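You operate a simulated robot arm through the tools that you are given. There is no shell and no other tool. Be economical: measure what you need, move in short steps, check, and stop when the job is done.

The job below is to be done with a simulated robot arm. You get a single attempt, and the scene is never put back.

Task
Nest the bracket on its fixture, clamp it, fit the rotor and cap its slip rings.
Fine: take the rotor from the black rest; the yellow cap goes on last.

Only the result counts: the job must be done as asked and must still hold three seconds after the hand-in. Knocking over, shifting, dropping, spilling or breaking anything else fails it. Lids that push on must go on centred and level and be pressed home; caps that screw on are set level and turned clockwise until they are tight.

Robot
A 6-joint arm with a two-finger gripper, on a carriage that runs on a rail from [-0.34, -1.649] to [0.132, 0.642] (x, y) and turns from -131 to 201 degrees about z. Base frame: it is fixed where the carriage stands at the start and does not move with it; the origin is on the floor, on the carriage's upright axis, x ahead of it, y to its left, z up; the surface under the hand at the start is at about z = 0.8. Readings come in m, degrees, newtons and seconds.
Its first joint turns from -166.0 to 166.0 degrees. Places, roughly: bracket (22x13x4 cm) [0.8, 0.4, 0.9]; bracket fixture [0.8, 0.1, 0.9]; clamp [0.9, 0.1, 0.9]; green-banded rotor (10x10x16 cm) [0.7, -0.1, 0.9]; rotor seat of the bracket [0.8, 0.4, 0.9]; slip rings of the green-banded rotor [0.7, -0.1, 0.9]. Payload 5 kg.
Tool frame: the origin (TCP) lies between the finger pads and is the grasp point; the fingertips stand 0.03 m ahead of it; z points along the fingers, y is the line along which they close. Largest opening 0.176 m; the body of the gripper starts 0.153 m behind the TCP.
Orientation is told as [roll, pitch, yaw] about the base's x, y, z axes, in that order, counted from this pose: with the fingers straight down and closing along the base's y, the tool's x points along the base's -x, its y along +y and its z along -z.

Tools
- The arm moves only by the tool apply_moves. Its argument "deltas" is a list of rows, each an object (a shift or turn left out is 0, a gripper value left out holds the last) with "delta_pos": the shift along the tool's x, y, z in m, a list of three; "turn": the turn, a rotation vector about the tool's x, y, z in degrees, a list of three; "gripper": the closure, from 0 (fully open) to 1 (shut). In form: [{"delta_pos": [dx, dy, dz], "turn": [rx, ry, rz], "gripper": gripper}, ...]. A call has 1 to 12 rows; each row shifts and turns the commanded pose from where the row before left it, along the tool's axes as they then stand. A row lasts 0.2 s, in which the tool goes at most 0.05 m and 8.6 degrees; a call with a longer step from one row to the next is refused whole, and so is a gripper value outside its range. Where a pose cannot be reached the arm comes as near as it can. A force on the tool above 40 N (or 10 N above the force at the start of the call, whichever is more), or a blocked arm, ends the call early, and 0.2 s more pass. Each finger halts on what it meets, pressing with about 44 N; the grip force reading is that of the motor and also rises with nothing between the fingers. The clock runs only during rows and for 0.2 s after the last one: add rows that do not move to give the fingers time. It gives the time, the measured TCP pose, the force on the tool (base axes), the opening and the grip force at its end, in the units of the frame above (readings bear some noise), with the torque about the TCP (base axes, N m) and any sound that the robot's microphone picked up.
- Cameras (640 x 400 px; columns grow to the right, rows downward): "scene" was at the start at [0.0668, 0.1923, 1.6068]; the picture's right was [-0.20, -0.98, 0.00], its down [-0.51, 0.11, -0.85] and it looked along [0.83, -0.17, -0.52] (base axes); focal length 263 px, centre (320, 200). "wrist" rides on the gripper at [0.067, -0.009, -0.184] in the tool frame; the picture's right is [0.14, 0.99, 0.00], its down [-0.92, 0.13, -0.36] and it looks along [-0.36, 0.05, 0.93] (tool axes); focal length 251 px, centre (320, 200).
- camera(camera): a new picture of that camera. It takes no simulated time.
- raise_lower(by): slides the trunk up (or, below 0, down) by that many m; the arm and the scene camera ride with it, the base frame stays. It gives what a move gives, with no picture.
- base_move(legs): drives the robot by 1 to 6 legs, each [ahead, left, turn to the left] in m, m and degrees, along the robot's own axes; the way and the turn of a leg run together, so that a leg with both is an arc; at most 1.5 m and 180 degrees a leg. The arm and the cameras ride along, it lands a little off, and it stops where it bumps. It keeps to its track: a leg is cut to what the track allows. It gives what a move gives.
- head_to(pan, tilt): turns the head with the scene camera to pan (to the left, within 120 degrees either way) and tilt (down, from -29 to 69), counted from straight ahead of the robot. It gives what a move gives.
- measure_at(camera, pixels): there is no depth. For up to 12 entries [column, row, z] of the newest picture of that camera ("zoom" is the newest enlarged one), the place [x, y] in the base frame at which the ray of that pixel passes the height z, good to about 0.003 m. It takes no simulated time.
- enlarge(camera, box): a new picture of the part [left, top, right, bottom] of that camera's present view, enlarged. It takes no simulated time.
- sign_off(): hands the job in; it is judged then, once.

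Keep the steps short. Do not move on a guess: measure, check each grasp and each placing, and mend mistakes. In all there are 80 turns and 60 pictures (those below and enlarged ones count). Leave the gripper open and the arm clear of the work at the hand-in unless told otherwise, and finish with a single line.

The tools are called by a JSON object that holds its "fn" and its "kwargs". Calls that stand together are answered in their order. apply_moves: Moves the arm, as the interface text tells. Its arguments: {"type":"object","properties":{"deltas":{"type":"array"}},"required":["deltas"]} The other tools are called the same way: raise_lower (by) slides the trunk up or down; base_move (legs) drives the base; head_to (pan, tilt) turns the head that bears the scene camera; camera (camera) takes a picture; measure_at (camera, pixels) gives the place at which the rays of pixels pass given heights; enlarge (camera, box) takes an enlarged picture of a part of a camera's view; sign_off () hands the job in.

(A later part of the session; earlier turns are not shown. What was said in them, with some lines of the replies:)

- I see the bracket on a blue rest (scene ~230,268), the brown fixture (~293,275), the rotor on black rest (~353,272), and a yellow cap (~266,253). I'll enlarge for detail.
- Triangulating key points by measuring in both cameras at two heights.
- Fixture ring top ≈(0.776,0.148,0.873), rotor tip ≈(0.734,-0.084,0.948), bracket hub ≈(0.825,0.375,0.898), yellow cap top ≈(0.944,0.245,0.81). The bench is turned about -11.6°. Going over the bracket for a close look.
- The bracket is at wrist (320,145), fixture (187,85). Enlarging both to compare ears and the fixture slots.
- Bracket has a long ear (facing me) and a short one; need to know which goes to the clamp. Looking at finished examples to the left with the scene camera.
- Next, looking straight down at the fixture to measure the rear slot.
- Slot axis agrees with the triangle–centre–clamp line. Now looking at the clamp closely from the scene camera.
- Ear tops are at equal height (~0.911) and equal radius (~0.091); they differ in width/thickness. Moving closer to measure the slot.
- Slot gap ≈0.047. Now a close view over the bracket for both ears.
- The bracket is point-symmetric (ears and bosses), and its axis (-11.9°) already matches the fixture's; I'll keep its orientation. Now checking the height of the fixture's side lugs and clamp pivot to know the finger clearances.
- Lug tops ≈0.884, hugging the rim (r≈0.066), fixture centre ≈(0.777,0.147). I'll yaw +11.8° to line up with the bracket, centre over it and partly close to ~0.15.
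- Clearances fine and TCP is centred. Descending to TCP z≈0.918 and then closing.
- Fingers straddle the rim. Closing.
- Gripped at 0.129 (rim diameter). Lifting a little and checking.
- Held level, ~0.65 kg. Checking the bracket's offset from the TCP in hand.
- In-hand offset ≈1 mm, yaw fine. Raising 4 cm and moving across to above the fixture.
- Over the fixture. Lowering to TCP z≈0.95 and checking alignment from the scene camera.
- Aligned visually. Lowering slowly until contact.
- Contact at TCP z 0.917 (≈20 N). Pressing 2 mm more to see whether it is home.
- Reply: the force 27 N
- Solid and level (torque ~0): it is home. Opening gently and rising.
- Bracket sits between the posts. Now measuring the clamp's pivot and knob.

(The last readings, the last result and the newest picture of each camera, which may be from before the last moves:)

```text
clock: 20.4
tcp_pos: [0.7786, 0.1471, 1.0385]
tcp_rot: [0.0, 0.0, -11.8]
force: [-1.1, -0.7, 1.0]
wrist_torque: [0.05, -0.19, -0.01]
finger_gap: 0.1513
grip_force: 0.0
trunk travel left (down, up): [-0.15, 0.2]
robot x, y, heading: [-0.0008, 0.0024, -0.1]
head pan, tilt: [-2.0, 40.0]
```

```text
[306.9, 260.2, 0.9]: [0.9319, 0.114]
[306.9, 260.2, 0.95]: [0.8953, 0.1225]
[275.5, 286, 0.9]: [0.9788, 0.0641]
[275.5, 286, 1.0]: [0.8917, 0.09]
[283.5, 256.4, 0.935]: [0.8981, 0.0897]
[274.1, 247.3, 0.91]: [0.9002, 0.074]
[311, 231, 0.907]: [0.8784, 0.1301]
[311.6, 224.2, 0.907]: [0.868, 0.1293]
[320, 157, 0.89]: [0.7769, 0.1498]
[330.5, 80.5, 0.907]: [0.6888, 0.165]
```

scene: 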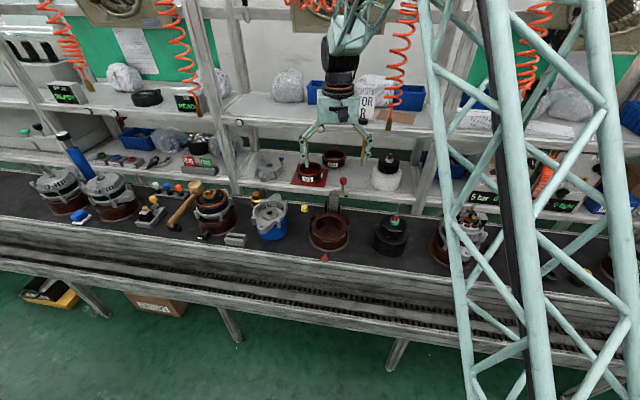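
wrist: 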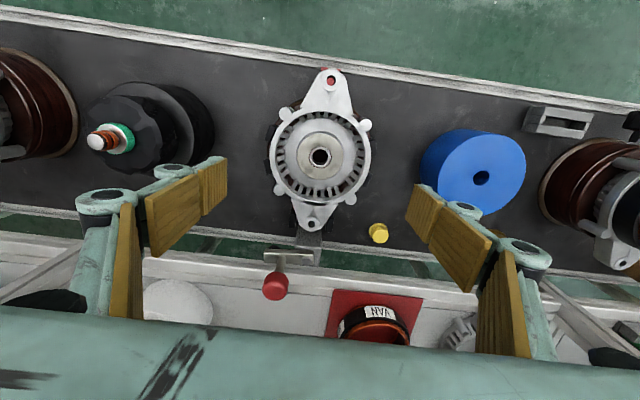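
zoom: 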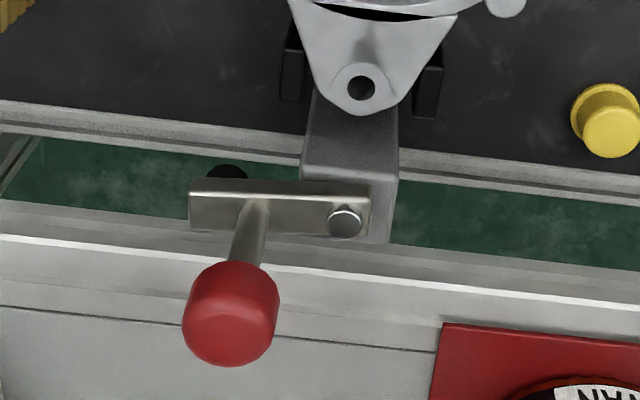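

Pivot ≈(0.907,0.121,0.933), knob ≈(0.903,0.087,0.977): a swing clamp whose arm (radius ≈0.034) must turn ~90° clockwise (from above) over the rear ear. I'll fence the knob loosely between the fingers with the closing line along the chord (yaw +33°). First turn, narrow to ~0.04, and move above the knob.

{"fn": "apply_moves", "kwargs": {"deltas": [{"delta_pos": [0, 0, -0.03], "turn": [0, 0, -7.5], "gripper": 0.77}, {"turn": [0, 0, -7.5]}, {"turn": [0, 0, -7.5]}, {"turn": [0, 0, -7.5]}, {"turn": [0, 0, -7.5]}, {"turn": [0, 0, -7.5]}, {"delta_pos": [-0.0178, -0.0296, 0]}, {"delta_pos": [-0.0178, -0.0296, 0]}, {"delta_pos": [-0.0178, -0.0296, 0]}, {"delta_pos": [-0.0178, -0.0295, 0]}, {}]}}

{"fn": "camera", "kwargs": {"camera": "wrist"}}

{"fn": "enlarge", "kwargs": {"camera": "scene", "box": [300, 150, 390, 230]}}

```text
clock: 22.8
tcp_pos: [0.8985, 0.0881, 1.0648]
tcp_rot: [0.0, 0.0, 33.2]
force: [0.9, -0.3, -1.2]
wrist_torque: [0.05, 0.17, 0.02]
finger_gap: 0.0401
grip_force: 0.2
trunk travel left (down, up): [-0.15, 0.2]
robot x, y, heading: [0.0001, -0.0008, 0.0]
head pan, tilt: [-2.0, 40.0]
```

```text
22 pictures are left
```

wrist: 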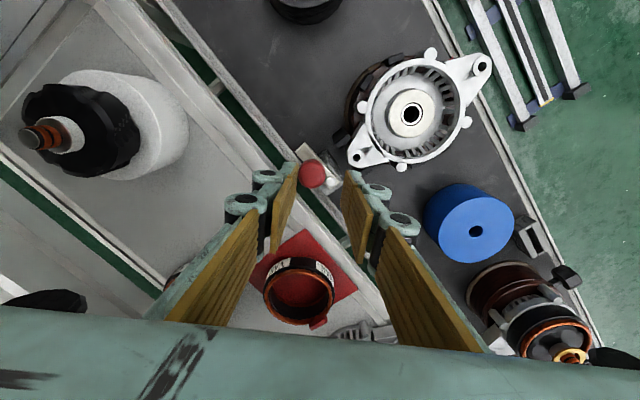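

```text
5.00 times, centred on (345, 190) of scene
```

zoom: 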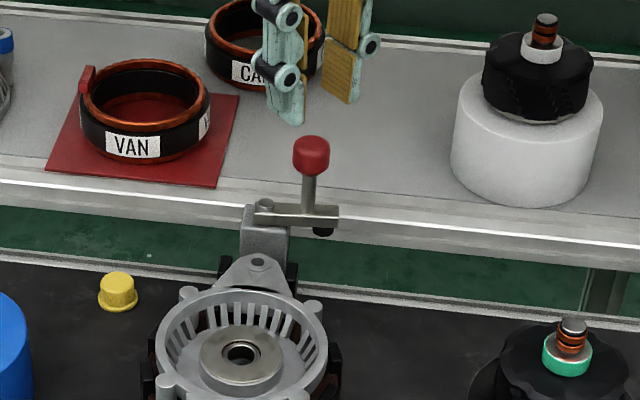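

{"fn": "measure_at", "kwargs": {"camera": "wrist", "pixels": [[313, 174, 0.975], [313, 174, 0.99], [333, 184, 0.935]]}}

{"fn": "enlarge", "kwargs": {"camera": "wrist", "box": [270, 120, 380, 220]}}

```text
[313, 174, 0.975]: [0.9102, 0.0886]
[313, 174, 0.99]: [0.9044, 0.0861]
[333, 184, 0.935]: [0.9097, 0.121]
```

```text
4.00 times, centred on (325, 170) of wrist
```

zoom: 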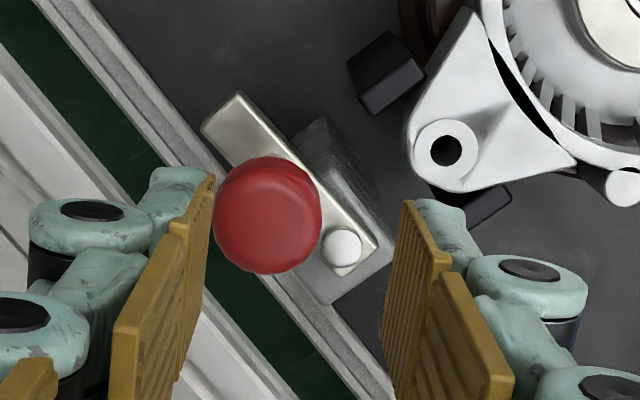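

Knob at ≈(0.905,0.087). Shifting, lowering around it to TCP z≈0.982 and closing lightly.

{"fn": "apply_moves", "kwargs": {"deltas": [{"delta_pos": [-0.0045, -0.004, 0]}, {"delta_pos": [0, 0, 0.03]}, {"delta_pos": [0, 0, 0.03]}, {"delta_pos": [0, 0, 0.023]}, {}, {"gripper": 0.84}, {}]}}

{"fn": "enlarge", "kwargs": {"camera": "scene", "box": [300, 150, 390, 230]}}

```text
clock: 23.6
tcp_pos: [0.9145, 0.0886, 1.0208]
tcp_rot: [-0.5, -1.0, 33.4]
force: [4.1, 0.6, 19.7]
wrist_torque: [-0.68, -0.59, 0.13]
finger_gap: 0.0406
grip_force: 0.0
trunk travel left (down, up): [-0.15, 0.2]
robot x, y, heading: [-0.0029, -0.0031, -0.1]
head pan, tilt: [-2.0, 40.0]
stopped in row 4: the force on the tool passed its limit at 62 N (the readings are from after the stop); the commanded pose is now the measured one
```

```text
5.00 times, centred on (345, 190) of scene
```

zoom: 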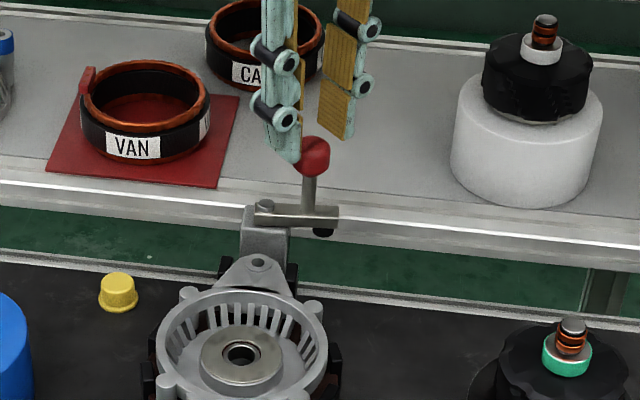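

A finger came down on the knob top: knob intact, but my aim is off. Rising and re-measuring.

{"fn": "apply_moves", "kwargs": {"deltas": [{"delta_pos": [0, 0, -0.02], "turn": [0.5, -1.0, 0]}, {"delta_pos": [0, 0, -0.02], "gripper": 0.7}, {}, {}]}}

{"fn": "camera", "kwargs": {"camera": "wrist"}}

{"fn": "enlarge", "kwargs": {"camera": "wrist", "box": [250, 120, 390, 220]}}

```text
clock: 24.6
tcp_pos: [0.9122, 0.0874, 1.0582]
tcp_rot: [-1.1, -1.7, 33.3]
force: [0.6, -0.5, -0.4]
wrist_torque: [0.0, 0.05, -0.02]
finger_gap: 0.0528
grip_force: 0.1
trunk travel left (down, up): [-0.15, 0.2]
robot x, y, heading: [-0.0006, 0.0013, -0.1]
head pan, tilt: [-2.0, 40.0]
```

```text
18 pictures are left
```

wrist: 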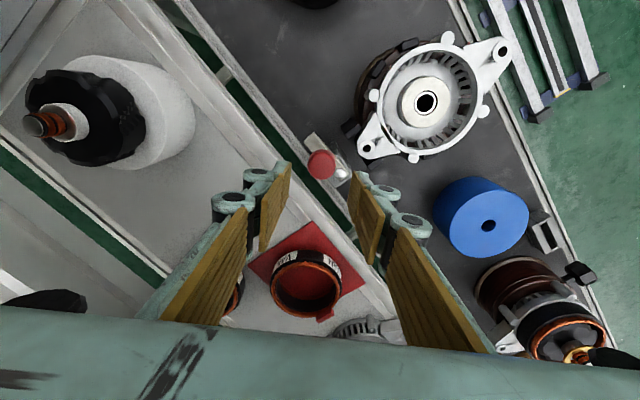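

```text
4.00 times, centred on (320, 170) of wrist
```

zoom: 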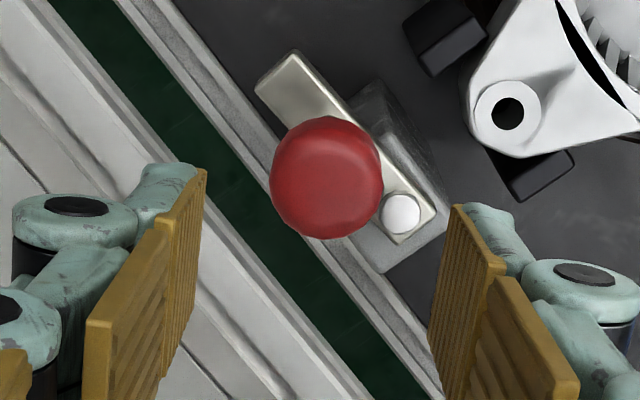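

{"fn": "measure_at", "kwargs": {"camera": "wrist", "pixels": [[321.75, 164.25, 0.99], [321.75, 164.25, 0.975], [340.2, 173.5, 0.935]]}}

{"fn": "apply_moves", "kwargs": {"deltas": [{"turn": [-1.85, 0.82, 0]}, {}, {}]}}

{"fn": "camera", "kwargs": {"camera": "wrist"}}

```text
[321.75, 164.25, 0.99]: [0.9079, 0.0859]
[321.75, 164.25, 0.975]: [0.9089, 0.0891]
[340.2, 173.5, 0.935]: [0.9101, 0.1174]
```

```text
clock: 25.4
tcp_pos: [0.9124, 0.0864, 1.0575]
tcp_rot: [1.0, -0.9, 33.3]
force: [-0.2, -0.6, -0.2]
wrist_torque: [-0.01, 0.0, 0.03]
finger_gap: 0.0527
grip_force: 0.1
trunk travel left (down, up): [-0.15, 0.2]
robot x, y, heading: [-0.0022, 0.0038, -0.1]
head pan, tilt: [-2.0, 40.0]
```

```text
16 pictures are left
```

wrist: 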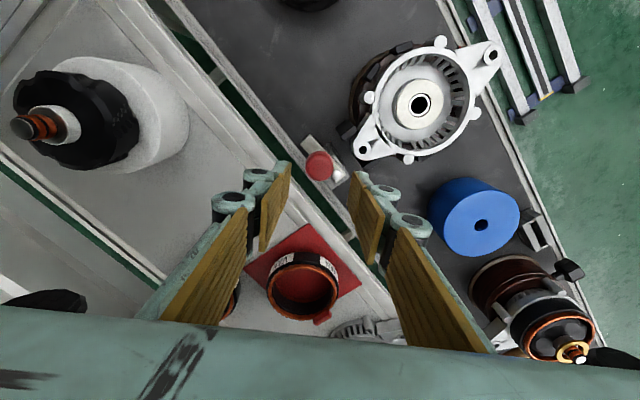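

Tilt convention understood; levelling (tool x +1.0°, y +0.9°). Knob ≈(0.908,0.087). Gap of 0.053 leaves ~14 mm per side; shifting and descending slowly.

{"fn": "apply_moves", "kwargs": {"deltas": [{"delta_pos": [0.003, 0.0025, 0], "turn": [1.0, 0.9, 0]}, {}, {"delta_pos": [0, 0, 0.02]}, {"delta_pos": [0, 0, 0.02]}, {"delta_pos": [0, 0, 0.015]}, {"delta_pos": [0, 0, 0.01]}, {"delta_pos": [0, 0, 0.01]}, {}]}}

{"fn": "enlarge", "kwargs": {"camera": "scene", "box": [310, 150, 370, 220]}}

```text
clock: 26.5
tcp_pos: [0.9127, 0.088, 1.0202]
tcp_rot: [-0.6, -0.9, 33.3]
force: [1.8, 0.0, 21.6]
wrist_torque: [-0.66, -0.9, 0.06]
finger_gap: 0.0532
grip_force: 0.1
trunk travel left (down, up): [-0.15, 0.2]
robot x, y, heading: [-0.0002, 0.0004, 0.1]
head pan, tilt: [-2.0, 40.0]
stopped in row 5: the force on the tool passed its limit at 59 N (the readings are from after the stop); the commanded pose is now the measured one
```

```text
5.71 times, centred on (340, 185) of scene
```

zoom: 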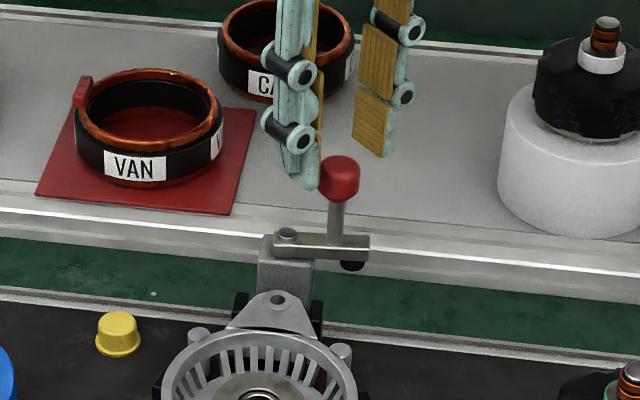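

It stopped at the same height as before, though the fingers look clear of the knob — maybe something else is touching (arm or gripper against the shelf). Rising slightly and taking a wide look.

{"fn": "enlarge", "kwargs": {"camera": "scene", "box": [260, 0, 440, 210]}}

{"fn": "enlarge", "kwargs": {"camera": "wrist", "box": [220, 110, 420, 240]}}

```text
1.90 times, centred on (350, 105) of scene
```

zoom: 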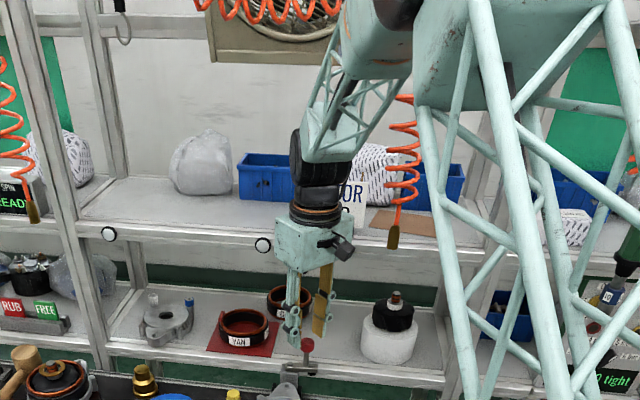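

```text
3.08 times, centred on (320, 175) of wrist
```

zoom: 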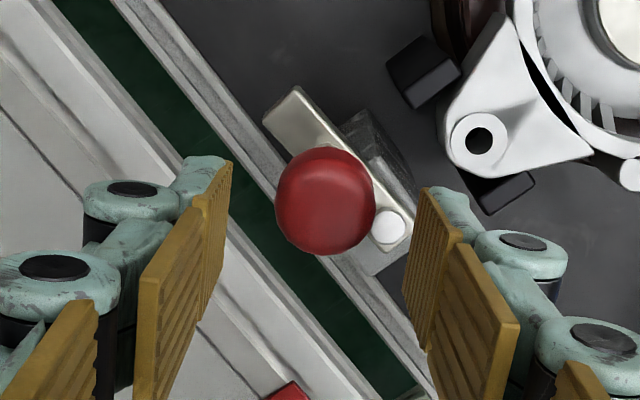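

The gripper body's rear corner (turned 33°) was hitting the upper shelf; the fingers were clear. With the hand parallel to the shelf (yaw −11.8°) it should clear. Rising, turning back and levelling.

{"fn": "apply_moves", "kwargs": {"deltas": [{"delta_pos": [0, 0, -0.03], "turn": [-0.6, 0.9, 0]}, {"delta_pos": [0, 0, -0.03]}, {"turn": [0, 0, 7.5]}, {"turn": [0, 0, 7.5]}, {"turn": [0, 0, 7.5]}, {"turn": [0, 0, 7.5]}, {"turn": [0, 0, 7.5]}, {"turn": [0, 0, 7.5]}, {}]}}

{"fn": "camera", "kwargs": {"camera": "wrist"}}

```text
clock: 28.5
tcp_pos: [0.9113, 0.0865, 1.0786]
tcp_rot: [-0.1, 0.3, -11.7]
force: [-0.1, -0.5, -0.8]
wrist_torque: [-0.01, -0.02, -0.02]
finger_gap: 0.0529
grip_force: 0.1
trunk travel left (down, up): [-0.15, 0.2]
robot x, y, heading: [-0.0005, 0.0008, -0.1]
head pan, tilt: [-2.0, 40.0]
```

```text
12 pictures are left
```

wrist: 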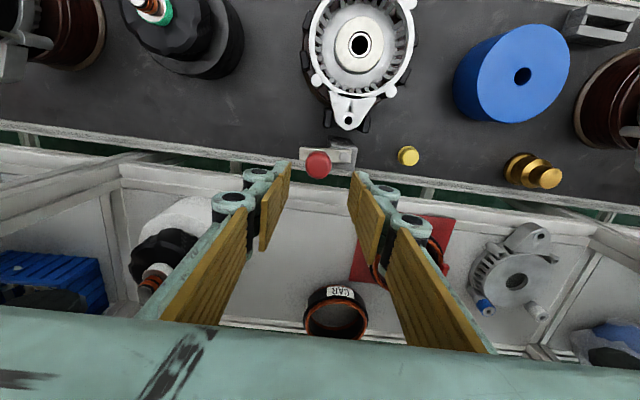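

{"fn": "measure_at", "kwargs": {"camera": "wrist", "pixels": [[318, 165, 0.985], [343, 154, 0.935], [359.5, 45, 0.889], [408, 155, 0.815], [155, 8, 0.93], [318, 165, 0.97]]}}

```text
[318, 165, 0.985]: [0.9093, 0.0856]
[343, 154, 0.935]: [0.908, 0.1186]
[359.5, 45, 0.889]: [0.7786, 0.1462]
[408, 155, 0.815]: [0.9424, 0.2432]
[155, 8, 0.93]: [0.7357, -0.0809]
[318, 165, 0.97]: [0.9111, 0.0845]
```

Knob right under the TCP. Descending to z≈0.985 and closing on the knob.

{"fn": "apply_moves", "kwargs": {"deltas": [{"delta_pos": [0.001, -0.001, 0.03]}, {"delta_pos": [0, 0, 0.025]}, {"delta_pos": [0, 0, 0.02]}, {"delta_pos": [0, 0, 0.01]}, {"delta_pos": [0, 0, 0.009]}, {"gripper": 0.8}, {"gripper": 0.95}, {}, {}]}}

```text
clock: 30.5
tcp_pos: [0.9095, 0.0859, 0.9841]
tcp_rot: [-0.1, 0.3, -11.7]
force: [-4.1, -9.9, -3.0]
wrist_torque: [-0.15, -0.06, -0.02]
finger_gap: 0.028
grip_force: 45.3
trunk travel left (down, up): [-0.15, 0.2]
robot x, y, heading: [0.0, -0.0024, -0.1]
head pan, tilt: [-2.0, 40.0]
```

Knob gripped (28 mm). Swinging the first half of the arc toward the ear.

{"fn": "apply_moves", "kwargs": {"deltas": [{"delta_pos": [0.0071, 0.0001, 0]}, {"delta_pos": [0.007, 0.0014, 0]}, {"delta_pos": [0.0065, 0.0027, 0]}, {"delta_pos": [0.0059, 0.0041, 0]}, {}]}}

```text
clock: 31.6
tcp_pos: [0.8846, 0.0943, 0.9849]
tcp_rot: [-0.2, 0.4, -11.9]
force: [-5.8, -3.4, 3.7]
wrist_torque: [-0.26, -0.03, 0.0]
finger_gap: 0.0281
grip_force: 45.3
trunk travel left (down, up): [-0.15, 0.2]
robot x, y, heading: [0.001, 0.0024, -0.1]
head pan, tilt: [-2.0, 40.0]
stopped in row 5: the force on the tool passed its limit at 42 N (the readings are from after the stop); the commanded pose is now the measured one
```

Arm is turning on radius ≈0.0335 about (0.908,0.119). Continuing with corrected arc.

{"fn": "apply_moves", "kwargs": {"deltas": [{"delta_pos": [0.0025, 0.0023, 0]}, {"delta_pos": [0.0025, 0.0023, 0]}, {"delta_pos": [0.0022, 0.0027, 0]}, {"delta_pos": [0.0023, 0.0026, 0]}, {}]}}

```text
clock: 32.6
tcp_pos: [0.8745, 0.1023, 0.9833]
tcp_rot: [-0.3, 0.7, -11.9]
force: [-8.3, -3.4, 9.6]
wrist_torque: [-0.36, 0.03, 0.02]
finger_gap: 0.0278
grip_force: 44.6
trunk travel left (down, up): [-0.15, 0.2]
robot x, y, heading: [0.0013, -0.0025, -0.2]
head pan, tilt: [-2.0, 40.0]
stopped in row 5: the force on the tool passed its limit at 41 N (the readings are from after the stop); the commanded pose is now the measured one
```

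{"fn": "apply_moves", "kwargs": {"deltas": [{"delta_pos": [0.0016, 0.0036, 0]}, {"delta_pos": [0.0016, 0.0037, 0]}, {"delta_pos": [0.0014, 0.0037, 0]}, {}]}}

{"fn": "enlarge", "kwargs": {"camera": "scene", "box": [310, 160, 370, 220]}}

```text
clock: 33.6
tcp_pos: [0.8705, 0.1163, 0.9822]
tcp_rot: [-0.3, 0.8, -11.9]
force: [-16.7, -19.1, -4.6]
wrist_torque: [-0.13, 0.44, -0.67]
finger_gap: 0.0277
grip_force: 45.1
trunk travel left (down, up): [-0.15, 0.2]
robot x, y, heading: [-0.0027, 0.0006, -0.1]
head pan, tilt: [-2.0, 40.0]
```

```text
6.67 times, centred on (340, 190) of scene
```

zoom: 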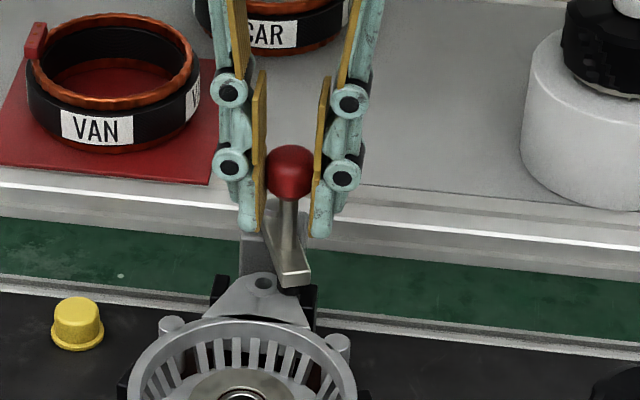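

The arm plate is now nearly over the ear, ~20° to go. Continuing to the end of the swing.

{"fn": "apply_moves", "kwargs": {"deltas": [{"delta_pos": [0.0004, 0.004, 0]}, {"delta_pos": [0.0003, 0.004, 0]}, {"delta_pos": [0.0002, 0.004, 0]}, {}]}}

```text
clock: 34.6
tcp_pos: [0.874, 0.1272, 0.9824]
tcp_rot: [-0.3, 0.8, -12.0]
force: [-7.4, -16.0, -9.0]
wrist_torque: [-0.18, -0.16, -0.15]
finger_gap: 0.0278
grip_force: 44.7
trunk travel left (down, up): [-0.15, 0.2]
robot x, y, heading: [0.0008, 0.0041, 0.1]
head pan, tilt: [-2.0, 40.0]
```

{"fn": "apply_moves", "kwargs": {"deltas": [{"delta_pos": [0, 0.0025, 0]}, {"delta_pos": [0, 0.002, 0]}, {}]}}

{"fn": "enlarge", "kwargs": {"camera": "scene", "box": [310, 160, 370, 220]}}

```text
clock: 35.3
tcp_pos: [0.8751, 0.1259, 0.9815]
tcp_rot: [-0.5, 0.8, -12.1]
force: [-2.8, -2.6, 4.2]
wrist_torque: [-0.27, -0.07, 0.19]
finger_gap: 0.0278
grip_force: 44.6
trunk travel left (down, up): [-0.15, 0.2]
robot x, y, heading: [0.0005, -0.001, -0.4]
head pan, tilt: [-2.0, 40.0]
stopped in row 3: the force on the tool passed its limit at 41 N (the readings are from after the stop); the commanded pose is now the measured one
```

```text
6.67 times, centred on (340, 190) of scene
```

zoom: 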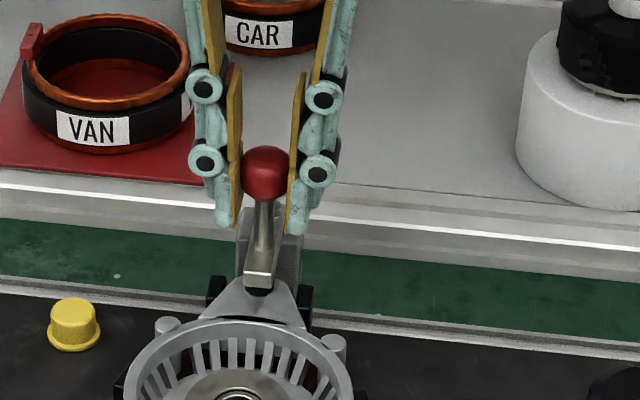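

Hard stop felt, and the arm plate lies over the ear: clamped. Releasing, rising, levelling and moving above the rotor (≈0.735,-0.082).

{"fn": "apply_moves", "kwargs": {"deltas": [{"gripper": 0.7}, {}, {"delta_pos": [0, 0, -0.03]}, {"delta_pos": [0, 0, -0.04], "turn": [-0.5, -0.8, 0]}, {"delta_pos": [0.016, -0.039, -0.03]}, {"delta_pos": [0.016, -0.039, 0], "gripper": 0.14}, {"delta_pos": [0.016, -0.039, 0]}, {"delta_pos": [0.016, -0.039, 0]}, {"delta_pos": [0.016, -0.039, 0]}, {"delta_pos": [0.0156, -0.038, 0]}, {}, {}]}}

{"fn": "camera", "kwargs": {"camera": "wrist"}}

```text
refused: row 5 steps farther than a row can; nothing moved
```

```text
9 pictures are left
```

wrist: 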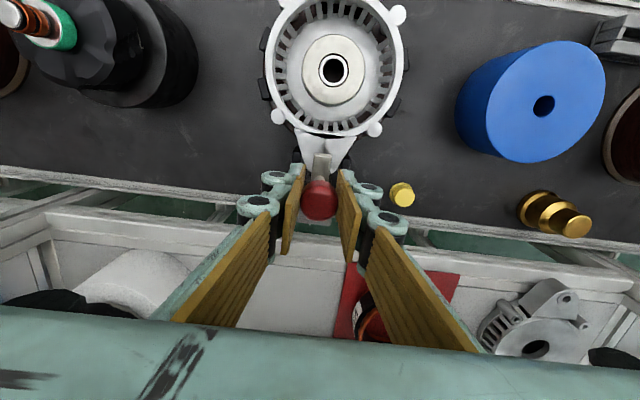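

{"fn": "measure_at", "kwargs": {"camera": "wrist", "pixels": [[333, 69, 0.889], [401.5, 194, 0.815]]}}

{"fn": "apply_moves", "kwargs": {"deltas": [{"gripper": 0.7}, {}, {"delta_pos": [0, 0, -0.03]}, {"delta_pos": [0, 0, -0.04], "turn": [-0.5, -0.8, 0]}, {"delta_pos": [0, 0, -0.03]}, {"delta_pos": [0.016, -0.039, 0], "gripper": 0.14}, {"delta_pos": [0.016, -0.039, 0]}, {"delta_pos": [0.016, -0.039, 0]}, {"delta_pos": [0.016, -0.039, 0]}, {"delta_pos": [0.016, -0.039, 0]}, {"delta_pos": [0.0156, -0.038, 0]}, {}]}}

{"fn": "camera", "kwargs": {"camera": "wrist"}}

```text
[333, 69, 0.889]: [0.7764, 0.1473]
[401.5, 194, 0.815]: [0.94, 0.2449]
```

```text
clock: 37.9
tcp_pos: [0.7351, -0.0795, 1.0801]
tcp_rot: [0.1, 0.0, -12.1]
force: [0.7, 0.1, 1.2]
wrist_torque: [0.14, -0.08, 0.06]
finger_gap: 0.1515
grip_force: 0.0
trunk travel left (down, up): [-0.15, 0.2]
robot x, y, heading: [0.0019, -0.0025, -0.4]
head pan, tilt: [-2.0, 40.0]
```

```text
8 pictures are left
```

wrist: 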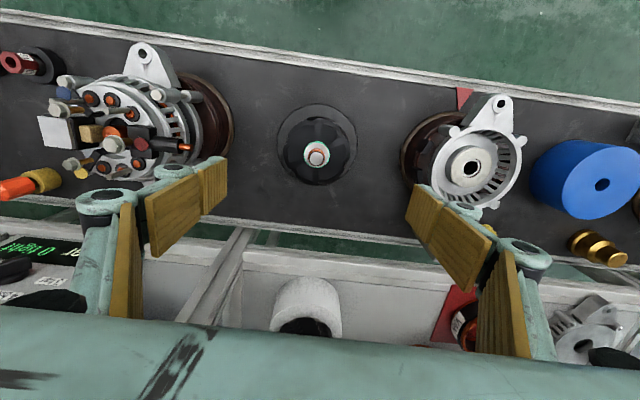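

{"fn": "measure_at", "kwargs": {"camera": "wrist", "pixels": [[317.5, 157.5, 0.948], [315.5, 152, 0.925], [298, 150, 0.9], [357, 146, 0.9], [277, 146, 0.86], [355, 146, 0.86], [227, 125, 0.86], [205, 120, 0.92], [405, 140, 0.87], [436, 150, 0.9]]}}

{"fn": "enlarge", "kwargs": {"camera": "wrist", "box": [180, 70, 460, 245]}}

```text
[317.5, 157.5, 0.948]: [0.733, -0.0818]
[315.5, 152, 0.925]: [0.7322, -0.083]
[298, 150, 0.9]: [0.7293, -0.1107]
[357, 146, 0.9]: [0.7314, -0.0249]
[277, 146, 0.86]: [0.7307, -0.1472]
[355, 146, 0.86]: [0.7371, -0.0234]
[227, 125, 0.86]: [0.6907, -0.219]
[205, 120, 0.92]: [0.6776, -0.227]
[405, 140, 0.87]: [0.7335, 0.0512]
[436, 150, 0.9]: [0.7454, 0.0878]
```

```text
2.29 times, centred on (320, 158) of wrist
```

zoom: 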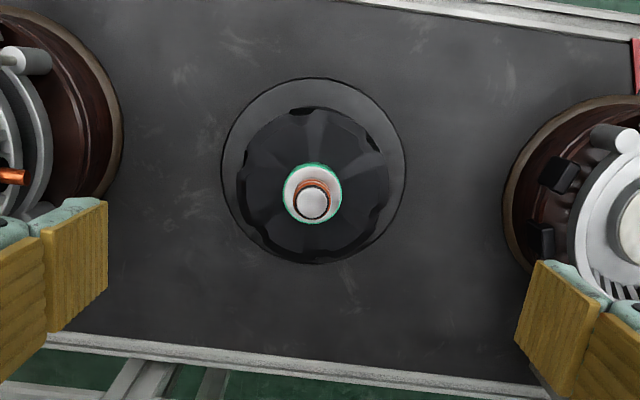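

Rotor axis ≈(0.733,-0.083). I need body/slip-ring heights to choose the grip; zooming the scene on the rotor.

{"fn": "enlarge", "kwargs": {"camera": "scene", "box": [360, 200, 430, 265]}}

```text
6.15 times, centred on (395, 232) of scene
```

zoom: 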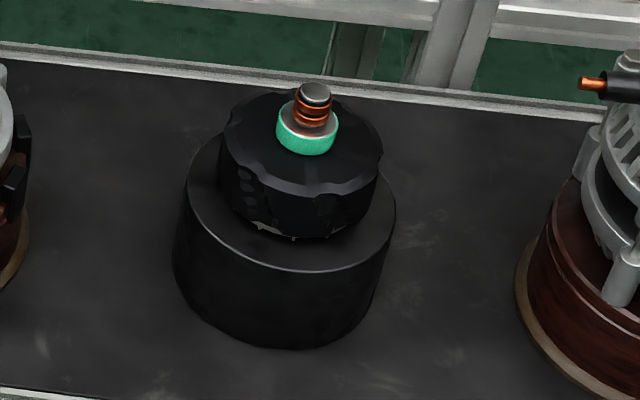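

{"fn": "measure_at", "kwargs": {"camera": "zoom", "pixels": [[315, 90, 0.94], [315, 90, 0.96], [306, 133, 0.92], [306, 133, 0.94], [305, 155, 0.9], [305, 155, 0.92], [297, 195, 0.88], [297, 195, 0.91], [292, 238, 0.86], [292, 238, 0.88], [285, 271, 0.85], [285, 271, 0.88]]}}

```text
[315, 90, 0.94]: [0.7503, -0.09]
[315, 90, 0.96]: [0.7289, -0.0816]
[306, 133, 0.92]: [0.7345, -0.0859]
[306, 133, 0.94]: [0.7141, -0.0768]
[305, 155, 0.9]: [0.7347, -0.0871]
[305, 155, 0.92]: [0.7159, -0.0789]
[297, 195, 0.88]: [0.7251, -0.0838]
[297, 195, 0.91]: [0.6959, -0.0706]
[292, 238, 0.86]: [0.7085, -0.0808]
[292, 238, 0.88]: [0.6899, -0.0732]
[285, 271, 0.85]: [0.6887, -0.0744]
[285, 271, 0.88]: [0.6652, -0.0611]
```

Body spans z≈0.870–0.918, tip 0.956. I'll grip the body's upper 18 mm (TCP z≈0.930), which keeps the tips above the bracket rim when seated. Descending.

{"fn": "apply_moves", "kwargs": {"deltas": [{"delta_pos": [0.0013, -0.0037, 0.03]}, {"delta_pos": [0, 0, 0.04]}, {"delta_pos": [0, 0, 0.04]}, {"delta_pos": [0, 0, 0.03]}, {"delta_pos": [0, 0, 0.01]}, {}, {"gripper": 0.3}, {"gripper": 0.38}, {"gripper": 0.42}, {"gripper": 0.7}, {}, {}]}}

```text
clock: 40.5
tcp_pos: [0.7315, -0.0831, 0.9315]
tcp_rot: [0.0, 0.1, -12.1]
force: [-0.1, 3.4, 3.3]
wrist_torque: [0.26, 0.09, -0.09]
finger_gap: 0.0909
grip_force: 43.9
trunk travel left (down, up): [-0.15, 0.2]
robot x, y, heading: [-0.0009, -0.004, -0.7]
head pan, tilt: [-2.0, 40.0]
```

Gripped at 0.091. Lifting straight up 15 cm.

{"fn": "apply_moves", "kwargs": {"deltas": [{"delta_pos": [0, 0, -0.01]}, {"delta_pos": [0, 0, -0.02]}, {"delta_pos": [0, 0, -0.03]}, {"delta_pos": [0, 0, -0.04]}, {"delta_pos": [0, 0, -0.04]}, {"delta_pos": [0, 0, -0.02]}, {}]}}

{"fn": "camera", "kwargs": {"camera": "scene"}}

```text
clock: 42.1
tcp_pos: [0.7319, -0.0815, 1.0911]
tcp_rot: [0.0, 0.3, -12.0]
force: [0.0, -0.7, -20.4]
wrist_torque: [0.0, 0.0, 0.0]
finger_gap: 0.0912
grip_force: 43.9
trunk travel left (down, up): [-0.15, 0.2]
robot x, y, heading: [0.0001, -0.0012, -0.3]
head pan, tilt: [-2.0, 40.0]
```

```text
5 pictures are left
```

scene: 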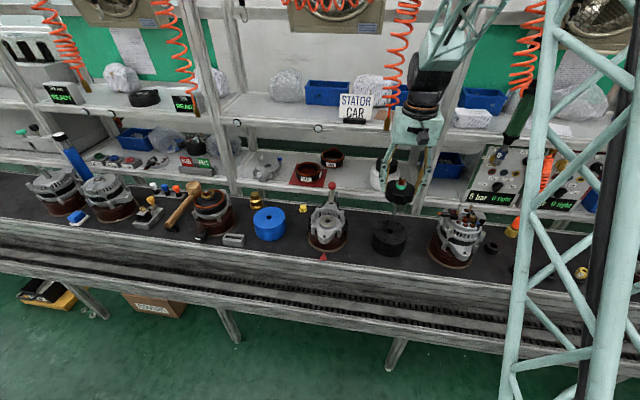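

Rotor lifted cleanly (~2 kg). Moving across to above the bracket's seat (0.776,0.147).

{"fn": "apply_moves", "kwargs": {"deltas": [{"delta_pos": [0.0008, 0.03, 0]}, {"delta_pos": [0.0008, 0.04, 0]}, {"delta_pos": [0.0008, 0.04, 0]}, {"delta_pos": [0.0008, 0.04, 0]}, {"delta_pos": [0.0008, 0.04, 0]}, {"delta_pos": [0.0008, 0.0429, 0], "turn": [0, -0.3, 0]}, {}, {}]}}

{"fn": "camera", "kwargs": {"camera": "wrist"}}

```text
clock: 43.9
tcp_pos: [0.7756, 0.1486, 1.0925]
tcp_rot: [0.0, -0.3, -12.1]
force: [-0.2, -0.6, -20.7]
wrist_torque: [0.09, 0.01, -0.01]
finger_gap: 0.0908
grip_force: 43.6
trunk travel left (down, up): [-0.15, 0.2]
robot x, y, heading: [0.0028, -0.0008, -0.4]
head pan, tilt: [-2.0, 40.0]
```

```text
4 pictures are left
```

wrist: 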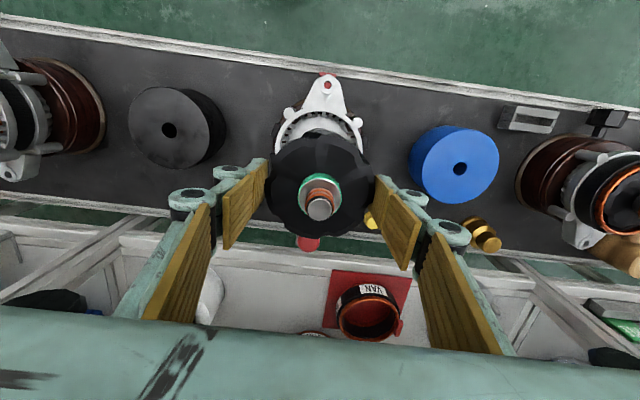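

{"fn": "measure_at", "kwargs": {"camera": "wrist", "pixels": [[320, 209, 1.117], [321, 188, 1.078], [327, 85, 0.907], [288.5, 114, 0.905], [357.5, 122.5, 0.905]]}}

```text
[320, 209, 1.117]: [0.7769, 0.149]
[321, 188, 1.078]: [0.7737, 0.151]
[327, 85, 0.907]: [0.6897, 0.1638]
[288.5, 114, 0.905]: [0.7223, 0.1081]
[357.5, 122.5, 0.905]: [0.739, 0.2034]
```

Rotor tip within ~1.5 mm of the seat axis. Correcting and lowering to just above the bore.

{"fn": "apply_moves", "kwargs": {"deltas": [{"delta_pos": [-0.0008, -0.0014, 0.02], "turn": [0, 0.2, 0]}, {"delta_pos": [0, 0, 0.02]}, {"delta_pos": [0, 0, 0.015]}, {"delta_pos": [0, 0, 0.01]}, {"delta_pos": [0, 0, 0.005]}, {"delta_pos": [0, 0, 0.005]}, {"delta_pos": [0, 0, 0.005]}, {}]}}

```text
clock: 45.7
tcp_pos: [0.7769, 0.1443, 1.0105]
tcp_rot: [0.0, 0.0, -12.1]
force: [-0.1, 0.4, -20.5]
wrist_torque: [0.09, 0.05, 0.01]
finger_gap: 0.0909
grip_force: 44.2
trunk travel left (down, up): [-0.15, 0.2]
robot x, y, heading: [-0.0006, 0.0034, -0.2]
head pan, tilt: [-2.0, 40.0]
```

No contact yet. Reading the pose again before going on.

{"fn": "apply_moves", "kwargs": {"deltas": [{"delta_pos": [0, 0, 0.003]}, {}]}}

```text
clock: 46.3
tcp_pos: [0.7773, 0.1449, 1.0082]
tcp_rot: [0.0, 0.0, -12.2]
force: [0.4, 0.6, -21.2]
wrist_torque: [0.06, 0.01, 0.01]
finger_gap: 0.0909
grip_force: 43.7
trunk travel left (down, up): [-0.15, 0.2]
robot x, y, heading: [-0.0002, -0.0004, -0.3]
head pan, tilt: [-2.0, 40.0]
```

{"fn": "apply_moves", "kwargs": {"deltas": [{"delta_pos": [0, 0, 0.005]}, {"delta_pos": [0, 0, 0.005]}, {"delta_pos": [0, 0, 0.005]}, {"delta_pos": [0, 0, 0.005]}, {"delta_pos": [0, 0, 0.005]}, {}]}}

```text
clock: 47.7
tcp_pos: [0.777, 0.1445, 0.9839]
tcp_rot: [0.0, 0.0, -12.0]
force: [0.7, 1.0, -21.3]
wrist_torque: [0.09, -0.01, 0.02]
finger_gap: 0.0908
grip_force: 44.1
trunk travel left (down, up): [-0.15, 0.2]
robot x, y, heading: [0.004, -0.0012, -0.2]
head pan, tilt: [-2.0, 40.0]
```

{"fn": "apply_moves", "kwargs": {"deltas": [{"delta_pos": [0, 0.001, 0.005]}, {"delta_pos": [0, 0, 0.005]}, {"delta_pos": [0, 0, 0.005]}, {"delta_pos": [0, 0, 0.003]}, {}]}}

```text
clock: 48.9
tcp_pos: [0.7776, 0.1447, 0.9657]
tcp_rot: [0.0, 0.0, -12.2]
force: [-0.2, -0.2, -20.5]
wrist_torque: [0.03, -0.01, 0.01]
finger_gap: 0.0908
grip_force: 44.1
trunk travel left (down, up): [-0.15, 0.2]
robot x, y, heading: [-0.0013, 0.0019, -0.5]
head pan, tilt: [-2.0, 40.0]
```

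{"fn": "apply_moves", "kwargs": {"deltas": [{"delta_pos": [0, 0, 0.004]}, {"delta_pos": [0, 0, 0.004]}, {"delta_pos": [0, 0, 0.004]}, {"delta_pos": [0, 0, 0.003]}, {}]}}

```text
clock: 50.1
tcp_pos: [0.7768, 0.1457, 0.9517]
tcp_rot: [0.0, 0.1, -12.2]
force: [-0.2, -0.6, -11.0]
wrist_torque: [-0.01, 0.31, 0.08]
finger_gap: 0.0909
grip_force: 43.6
trunk travel left (down, up): [-0.15, 0.2]
robot x, y, heading: [-0.0011, 0.0016, 0.0]
head pan, tilt: [-2.0, 40.0]
```

Contact at z≈0.952, just where seating was expected. Pressing lightly to confirm.

{"fn": "apply_moves", "kwargs": {"deltas": [{"delta_pos": [0, 0, 0.0015]}, {"delta_pos": [0, 0, 0.0015]}, {}]}}

{"fn": "enlarge", "kwargs": {"camera": "scene", "box": [285, 165, 385, 255]}}

```text
clock: 50.9
tcp_pos: [0.7778, 0.146, 0.9501]
tcp_rot: [0.2, -0.2, -12.2]
force: [-0.1, -6.7, 28.5]
wrist_torque: [-0.26, -0.01, -0.04]
finger_gap: 0.0912
grip_force: 43.9
trunk travel left (down, up): [-0.15, 0.2]
robot x, y, heading: [0.0013, 0.0022, -0.4]
head pan, tilt: [-2.0, 40.0]
```

```text
4.44 times, centred on (335, 210) of scene
```

zoom: 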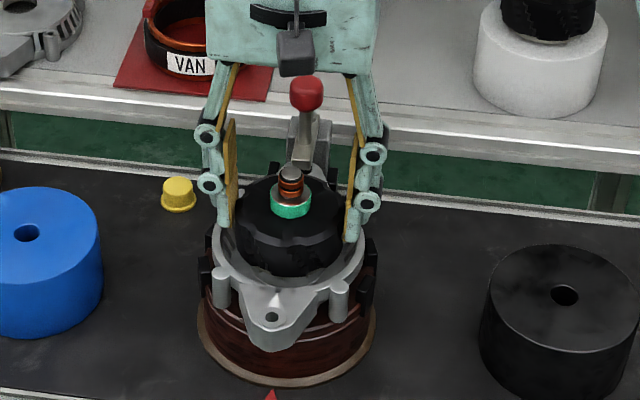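

Rotor seated, centred and level, solid under ~50 N. Opening, rising and moving above the yellow cap (≈0.942,0.245).

{"fn": "apply_moves", "kwargs": {"deltas": [{"gripper": 0.4}, {"gripper": 0.2}, {}, {}, {"delta_pos": [0, 0, -0.03]}, {"delta_pos": [0, 0, -0.035]}, {"delta_pos": [0, 0, -0.035]}, {}]}}

{"fn": "apply_moves", "kwargs": {"deltas": [{"delta_pos": [-0.035, 0.0327, 0], "gripper": 0.66}, {"delta_pos": [-0.035, 0.0327, 0]}, {"delta_pos": [-0.035, 0.0327, 0]}, {"delta_pos": [-0.0348, 0.0327, 0]}, {}, {}]}}

{"fn": "enlarge", "kwargs": {"camera": "wrist", "box": [220, 50, 420, 190]}}

```text
clock: 52.7
tcp_pos: [0.7768, 0.1469, 1.0462]
tcp_rot: [0.1, -0.1, -12.1]
force: [-0.6, 0.4, -0.1]
wrist_torque: [0.02, -0.08, -0.02]
finger_gap: 0.1408
grip_force: 0.0
trunk travel left (down, up): [-0.15, 0.2]
robot x, y, heading: [0.0016, -0.0026, -0.1]
head pan, tilt: [-2.0, 40.0]
```

```text
clock: 54.1
tcp_pos: [0.9432, 0.2417, 1.0471]
tcp_rot: [0.1, -0.3, -12.2]
force: [-0.9, -0.5, 0.6]
wrist_torque: [-0.01, -0.04, 0.0]
finger_gap: 0.0598
grip_force: 0.1
trunk travel left (down, up): [-0.15, 0.2]
robot x, y, heading: [-0.0023, 0.0038, -0.3]
head pan, tilt: [-2.0, 40.0]
```

```text
2.86 times, centred on (320, 120) of wrist
```

zoom: 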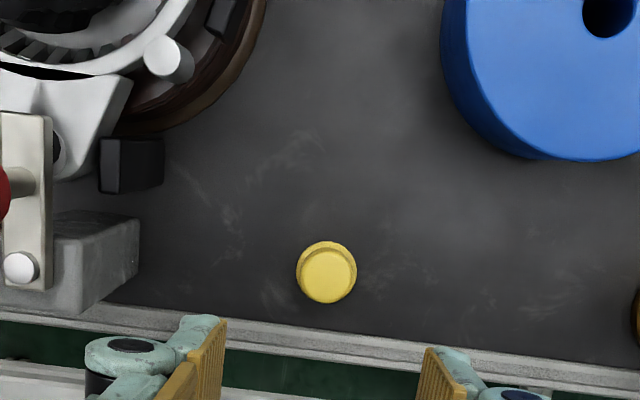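

{"fn": "measure_at", "kwargs": {"camera": "zoom", "pixels": [[327.5, 277, 0.827], [326, 271, 0.8], [296, 272, 0.802], [357, 272, 0.802], [302, 277, 0.827], [353, 277, 0.827]]}}

```text
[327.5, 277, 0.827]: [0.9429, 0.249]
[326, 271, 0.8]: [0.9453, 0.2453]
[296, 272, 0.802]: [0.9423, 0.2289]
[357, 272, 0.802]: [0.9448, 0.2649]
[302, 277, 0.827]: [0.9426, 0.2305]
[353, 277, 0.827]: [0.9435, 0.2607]
```

Cap at ≈(0.942,0.245), smooth push-on type, Ø≈30 mm. Lowering straight down, watching for contact.

{"fn": "apply_moves", "kwargs": {"deltas": [{"delta_pos": [0, 0.002, 0.03], "turn": [0, 0.2, 0]}, {"delta_pos": [0, 0, 0.03]}, {"delta_pos": [0, 0, 0.03]}, {"delta_pos": [0, 0, 0.03]}, {"delta_pos": [0, 0, 0.03]}, {"delta_pos": [0, 0, 0.025]}, {"delta_pos": [0, 0, 0.02]}, {"delta_pos": [0, 0, 0.01]}, {}]}}

```text
clock: 56.1
tcp_pos: [0.9405, 0.2491, 0.8425]
tcp_rot: [0.0, 0.1, -12.2]
force: [-0.1, 0.4, 0.0]
wrist_torque: [0.01, -0.01, 0.03]
finger_gap: 0.0599
grip_force: 0.1
trunk travel left (down, up): [-0.15, 0.2]
robot x, y, heading: [0.0002, 0.0005, -0.2]
head pan, tilt: [-2.0, 40.0]
```

Clear. Lowering 6 mm more and closing on the cap.

{"fn": "apply_moves", "kwargs": {"deltas": [{"delta_pos": [0, -0.002, 0.006]}, {}, {"gripper": 0.75}, {"gripper": 0.8}, {"gripper": 0.95}, {}, {}]}}

```text
clock: 57.7
tcp_pos: [0.9413, 0.2465, 0.8369]
tcp_rot: [0.0, 0.3, -12.1]
force: [0.2, -0.6, -0.5]
wrist_torque: [-0.02, -0.04, 0.0]
finger_gap: 0.0275
grip_force: 44.2
trunk travel left (down, up): [-0.15, 0.2]
robot x, y, heading: [-0.0007, -0.0006, -0.4]
head pan, tilt: [-2.0, 40.0]
```

Cap gripped (27.5 mm). Lifting and moving partway, so the wrist camera sees both cap and rotor.

{"fn": "apply_moves", "kwargs": {"deltas": [{"delta_pos": [0, 0, -0.02]}, {"delta_pos": [0, 0, -0.04]}, {"delta_pos": [0, 0, -0.04]}, {"delta_pos": [0, 0, -0.04]}, {"delta_pos": [0, 0, -0.04]}, {"delta_pos": [0, 0, -0.03], "turn": [0, -0.3, 0]}, {"delta_pos": [0.035, -0.03, 0]}, {"delta_pos": [0.035, -0.03, 0]}, {}, {}]}}

{"fn": "camera", "kwargs": {"camera": "wrist"}}

```text
clock: 59.9
tcp_pos: [0.8595, 0.2017, 1.0469]
tcp_rot: [0.1, 0.0, -12.0]
force: [0.8, -0.8, 0.3]
wrist_torque: [-0.02, 0.09, -0.02]
finger_gap: 0.0275
grip_force: 44.1
trunk travel left (down, up): [-0.15, 0.2]
robot x, y, heading: [-0.0021, 0.0002, -0.4]
head pan, tilt: [-2.0, 40.0]
```

```text
1 pictures are left
```

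wrist: 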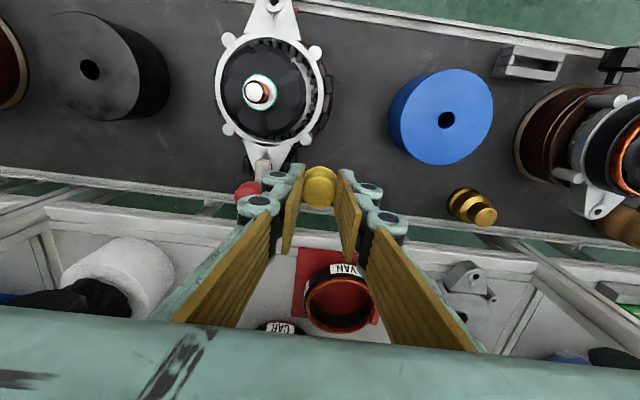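

{"fn": "measure_at", "kwargs": {"camera": "wrist", "pixels": [[257, 92, 0.974], [260, 91.5, 0.954], [320, 186, 1.037], [320, 186, 1.02], [230, 129, 0.905], [315.5, 53, 0.905], [227.5, 39.5, 0.905], [310, 134, 0.905]]}}

```text
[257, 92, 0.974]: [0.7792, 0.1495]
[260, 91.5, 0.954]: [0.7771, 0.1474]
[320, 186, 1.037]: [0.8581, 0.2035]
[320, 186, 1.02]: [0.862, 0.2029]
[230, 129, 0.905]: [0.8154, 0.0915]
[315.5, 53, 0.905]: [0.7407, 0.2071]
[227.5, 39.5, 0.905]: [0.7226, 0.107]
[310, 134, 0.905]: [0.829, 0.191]
```

Cap-to-rotor offset agrees with the plan within ~2 mm. Moving over the slip rings and lowering a first 2.5 cm.

{"fn": "apply_moves", "kwargs": {"deltas": [{"delta_pos": [0.03, -0.03, 0]}, {"delta_pos": [0.028, -0.029, 0]}, {"delta_pos": [0.011, -0.0118, 0]}, {}, {"delta_pos": [0, 0, 0.015]}, {"delta_pos": [0, 0, 0.01]}, {}]}}

```text
clock: 61.5
tcp_pos: [0.7783, 0.1455, 1.0199]
tcp_rot: [0.0, -0.1, -12.0]
force: [1.0, -0.5, -0.4]
wrist_torque: [0.02, -0.02, -0.02]
finger_gap: 0.0274
grip_force: 43.8
trunk travel left (down, up): [-0.15, 0.2]
robot x, y, heading: [-0.0017, -0.0017, -0.7]
head pan, tilt: [-2.0, 40.0]
```

{"fn": "apply_moves", "kwargs": {"deltas": [{"delta_pos": [0, 0, 0.004]}, {"delta_pos": [0, 0, 0.004]}, {"delta_pos": [0, 0, 0.003]}, {}]}}

```text
clock: 62.5
tcp_pos: [0.777, 0.1455, 1.0094]
tcp_rot: [0.1, -0.1, -12.1]
force: [-3.6, 3.4, -0.5]
wrist_torque: [0.12, 0.12, 0.01]
finger_gap: 0.0275
grip_force: 43.9
trunk travel left (down, up): [-0.15, 0.2]
robot x, y, heading: [0.0015, 0.0029, -0.2]
head pan, tilt: [-2.0, 40.0]
```

Cap has started over the rings, with slight side force; easing toward (-x,+y) by 1 mm and continuing.

{"fn": "apply_moves", "kwargs": {"deltas": [{"delta_pos": [0.001, 0.0008, 0]}, {"delta_pos": [0, 0, 0.003]}, {"delta_pos": [0, 0, 0.003]}, {}]}}

```text
clock: 63.5
tcp_pos: [0.7772, 0.1468, 1.0052]
tcp_rot: [0.0, -0.1, -12.1]
force: [-1.0, -1.3, -0.3]
wrist_torque: [-0.01, 0.03, 0.03]
finger_gap: 0.0277
grip_force: 44.5
trunk travel left (down, up): [-0.15, 0.2]
robot x, y, heading: [0.0027, -0.0025, -0.4]
head pan, tilt: [-2.0, 40.0]
```

{"fn": "apply_moves", "kwargs": {"deltas": [{"delta_pos": [0, 0, 0.003]}, {"delta_pos": [0, 0, 0.003]}, {"delta_pos": [0, 0, 0.003]}, {}]}}

```text
clock: 64.5
tcp_pos: [0.7765, 0.1468, 0.9962]
tcp_rot: [0.0, -0.2, -12.1]
force: [-3.2, -1.5, -0.3]
wrist_torque: [-0.05, 0.07, -0.01]
finger_gap: 0.0277
grip_force: 44.0
trunk travel left (down, up): [-0.15, 0.2]
robot x, y, heading: [-0.0014, -0.0016, -0.4]
head pan, tilt: [-2.0, 40.0]
```

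{"fn": "apply_moves", "kwargs": {"deltas": [{"delta_pos": [0.0007, 0, 0.003]}, {"delta_pos": [0, 0, 0.003]}, {"delta_pos": [0, 0, 0.002]}, {}]}}

```text
clock: 65.5
tcp_pos: [0.7769, 0.1459, 0.9885]
tcp_rot: [0.1, -0.4, -12.0]
force: [2.2, 0.2, 36.6]
wrist_torque: [-0.04, -0.13, 0.02]
finger_gap: 0.0275
grip_force: 44.1
trunk travel left (down, up): [-0.15, 0.2]
robot x, y, heading: [0.0018, 0.0003, -0.4]
head pan, tilt: [-2.0, 40.0]
```

36 N at z≈0.9885. Pressing a little further.

{"fn": "apply_moves", "kwargs": {"deltas": [{"delta_pos": [0, 0, 0.001]}, {"delta_pos": [0, 0, 0.001]}, {}]}}

```text
clock: 66.3
tcp_pos: [0.775, 0.1469, 0.9869]
tcp_rot: [0.1, -0.2, -12.1]
force: [6.8, 1.5, 34.3]
wrist_torque: [-0.01, -0.24, -0.01]
finger_gap: 0.0272
grip_force: 44.4
trunk travel left (down, up): [-0.15, 0.2]
robot x, y, heading: [-0.004, -0.0007, -0.4]
head pan, tilt: [-2.0, 40.0]
5 turns are left
```

Solid at z≈0.987. Few turns remain: I'll release, rise, close the fingers and press the cap's top to be sure it is home.

{"fn": "apply_moves", "kwargs": {"deltas": [{"gripper": 0.72}, {}, {"delta_pos": [0, 0, -0.025]}, {"delta_pos": [0, 0, -0.025], "gripper": 1.0}, {}, {}, {"delta_pos": [0, 0, 0.015]}, {"delta_pos": [0, 0, 0.005]}, {"delta_pos": [0, 0, 0.003]}, {"delta_pos": [0, 0, 0.002]}, {"delta_pos": [0, 0, 0.002]}, {"delta_pos": [0, 0, 0.0015]}]}}

```text
clock: 68.9
tcp_pos: [0.7768, 0.147, 1.0076]
tcp_rot: [-0.1, -0.1, -12.0]
force: [0.2, -0.4, 0.4]
wrist_torque: [0.04, 0.0, 0.0]
finger_gap: 0.0
grip_force: 44.1
trunk travel left (down, up): [-0.15, 0.2]
robot x, y, heading: [-0.0026, 0.0019, -0.4]
head pan, tilt: [-2.0, 40.0]
4 turns are left
```

Fingers shut, tips at 0.978, no contact yet; continuing down to press.

{"fn": "apply_moves", "kwargs": {"deltas": [{"delta_pos": [0, 0, 0.002]}, {"delta_pos": [0, 0, 0.002]}, {"delta_pos": [0, 0, 0.0015]}, {"delta_pos": [0, 0, 0.0015]}, {"delta_pos": [0, 0, 0.0015]}, {"delta_pos": [0, 0, 0.0015]}, {"delta_pos": [0, 0, 0.0015]}, {"delta_pos": [0, 0, 0.0015]}, {"delta_pos": [0, 0, 0.0015]}, {"delta_pos": [0, 0, 0.0015]}, {"delta_pos": [0, 0, 0.0015]}, {}]}}

{"fn": "enlarge", "kwargs": {"camera": "scene", "box": [295, 165, 375, 245]}}

```text
clock: 69.9
tcp_pos: [0.7769, 0.1468, 1.0043]
tcp_rot: [0.2, -0.4, -12.1]
force: [-5.8, -0.4, 22.1]
wrist_torque: [-0.01, 0.12, -0.06]
finger_gap: 0.0059
grip_force: 43.8
trunk travel left (down, up): [-0.15, 0.2]
robot x, y, heading: [-0.0006, -0.0027, -0.3]
head pan, tilt: [-2.0, 40.0]
stopped in row 5: the force on the tool passed its limit at 43 N (the readings are from after the stop); the commanded pose is now the measured one
```

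```text
5.00 times, centred on (335, 205) of scene
3 turns are left
```

zoom: 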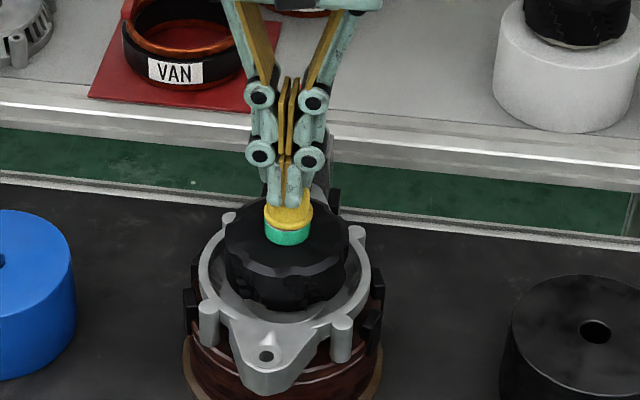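

The cap sits level on the green band and took 43 N from the top. Rising straight up, backing off and opening.

{"fn": "apply_moves", "kwargs": {"deltas": [{"delta_pos": [0, 0, -0.02]}, {"delta_pos": [0, 0, -0.04]}, {"delta_pos": [0, 0, -0.045]}, {"delta_pos": [0, 0, -0.045], "gripper": 0.3}, {"delta_pos": [0.03, 0, -0.03]}, {"delta_pos": [0.03, 0, 0]}, {}, {}, {}]}}

```text
clock: 71.9
tcp_pos: [0.7168, 0.1594, 1.1808]
tcp_rot: [0.2, -0.3, -12.1]
force: [-0.5, 0.5, -0.9]
wrist_torque: [0.03, 0.0, 0.0]
finger_gap: 0.1235
grip_force: 0.1
trunk travel left (down, up): [-0.15, 0.2]
robot x, y, heading: [0.0027, 0.001, 0.0]
head pan, tilt: [-2.0, 40.0]
2 turns are left
```

The gripper is open and the arm is clear of the work, so I am handing in.

{"fn": "sign_off", "kwargs": {}}

```text
The job is handed in.
```

The bracket is nested and clamped, the green-banded rotor from the black rest is seated in it, and the yellow cap is pressed home over the slip rings; the job is handed in.
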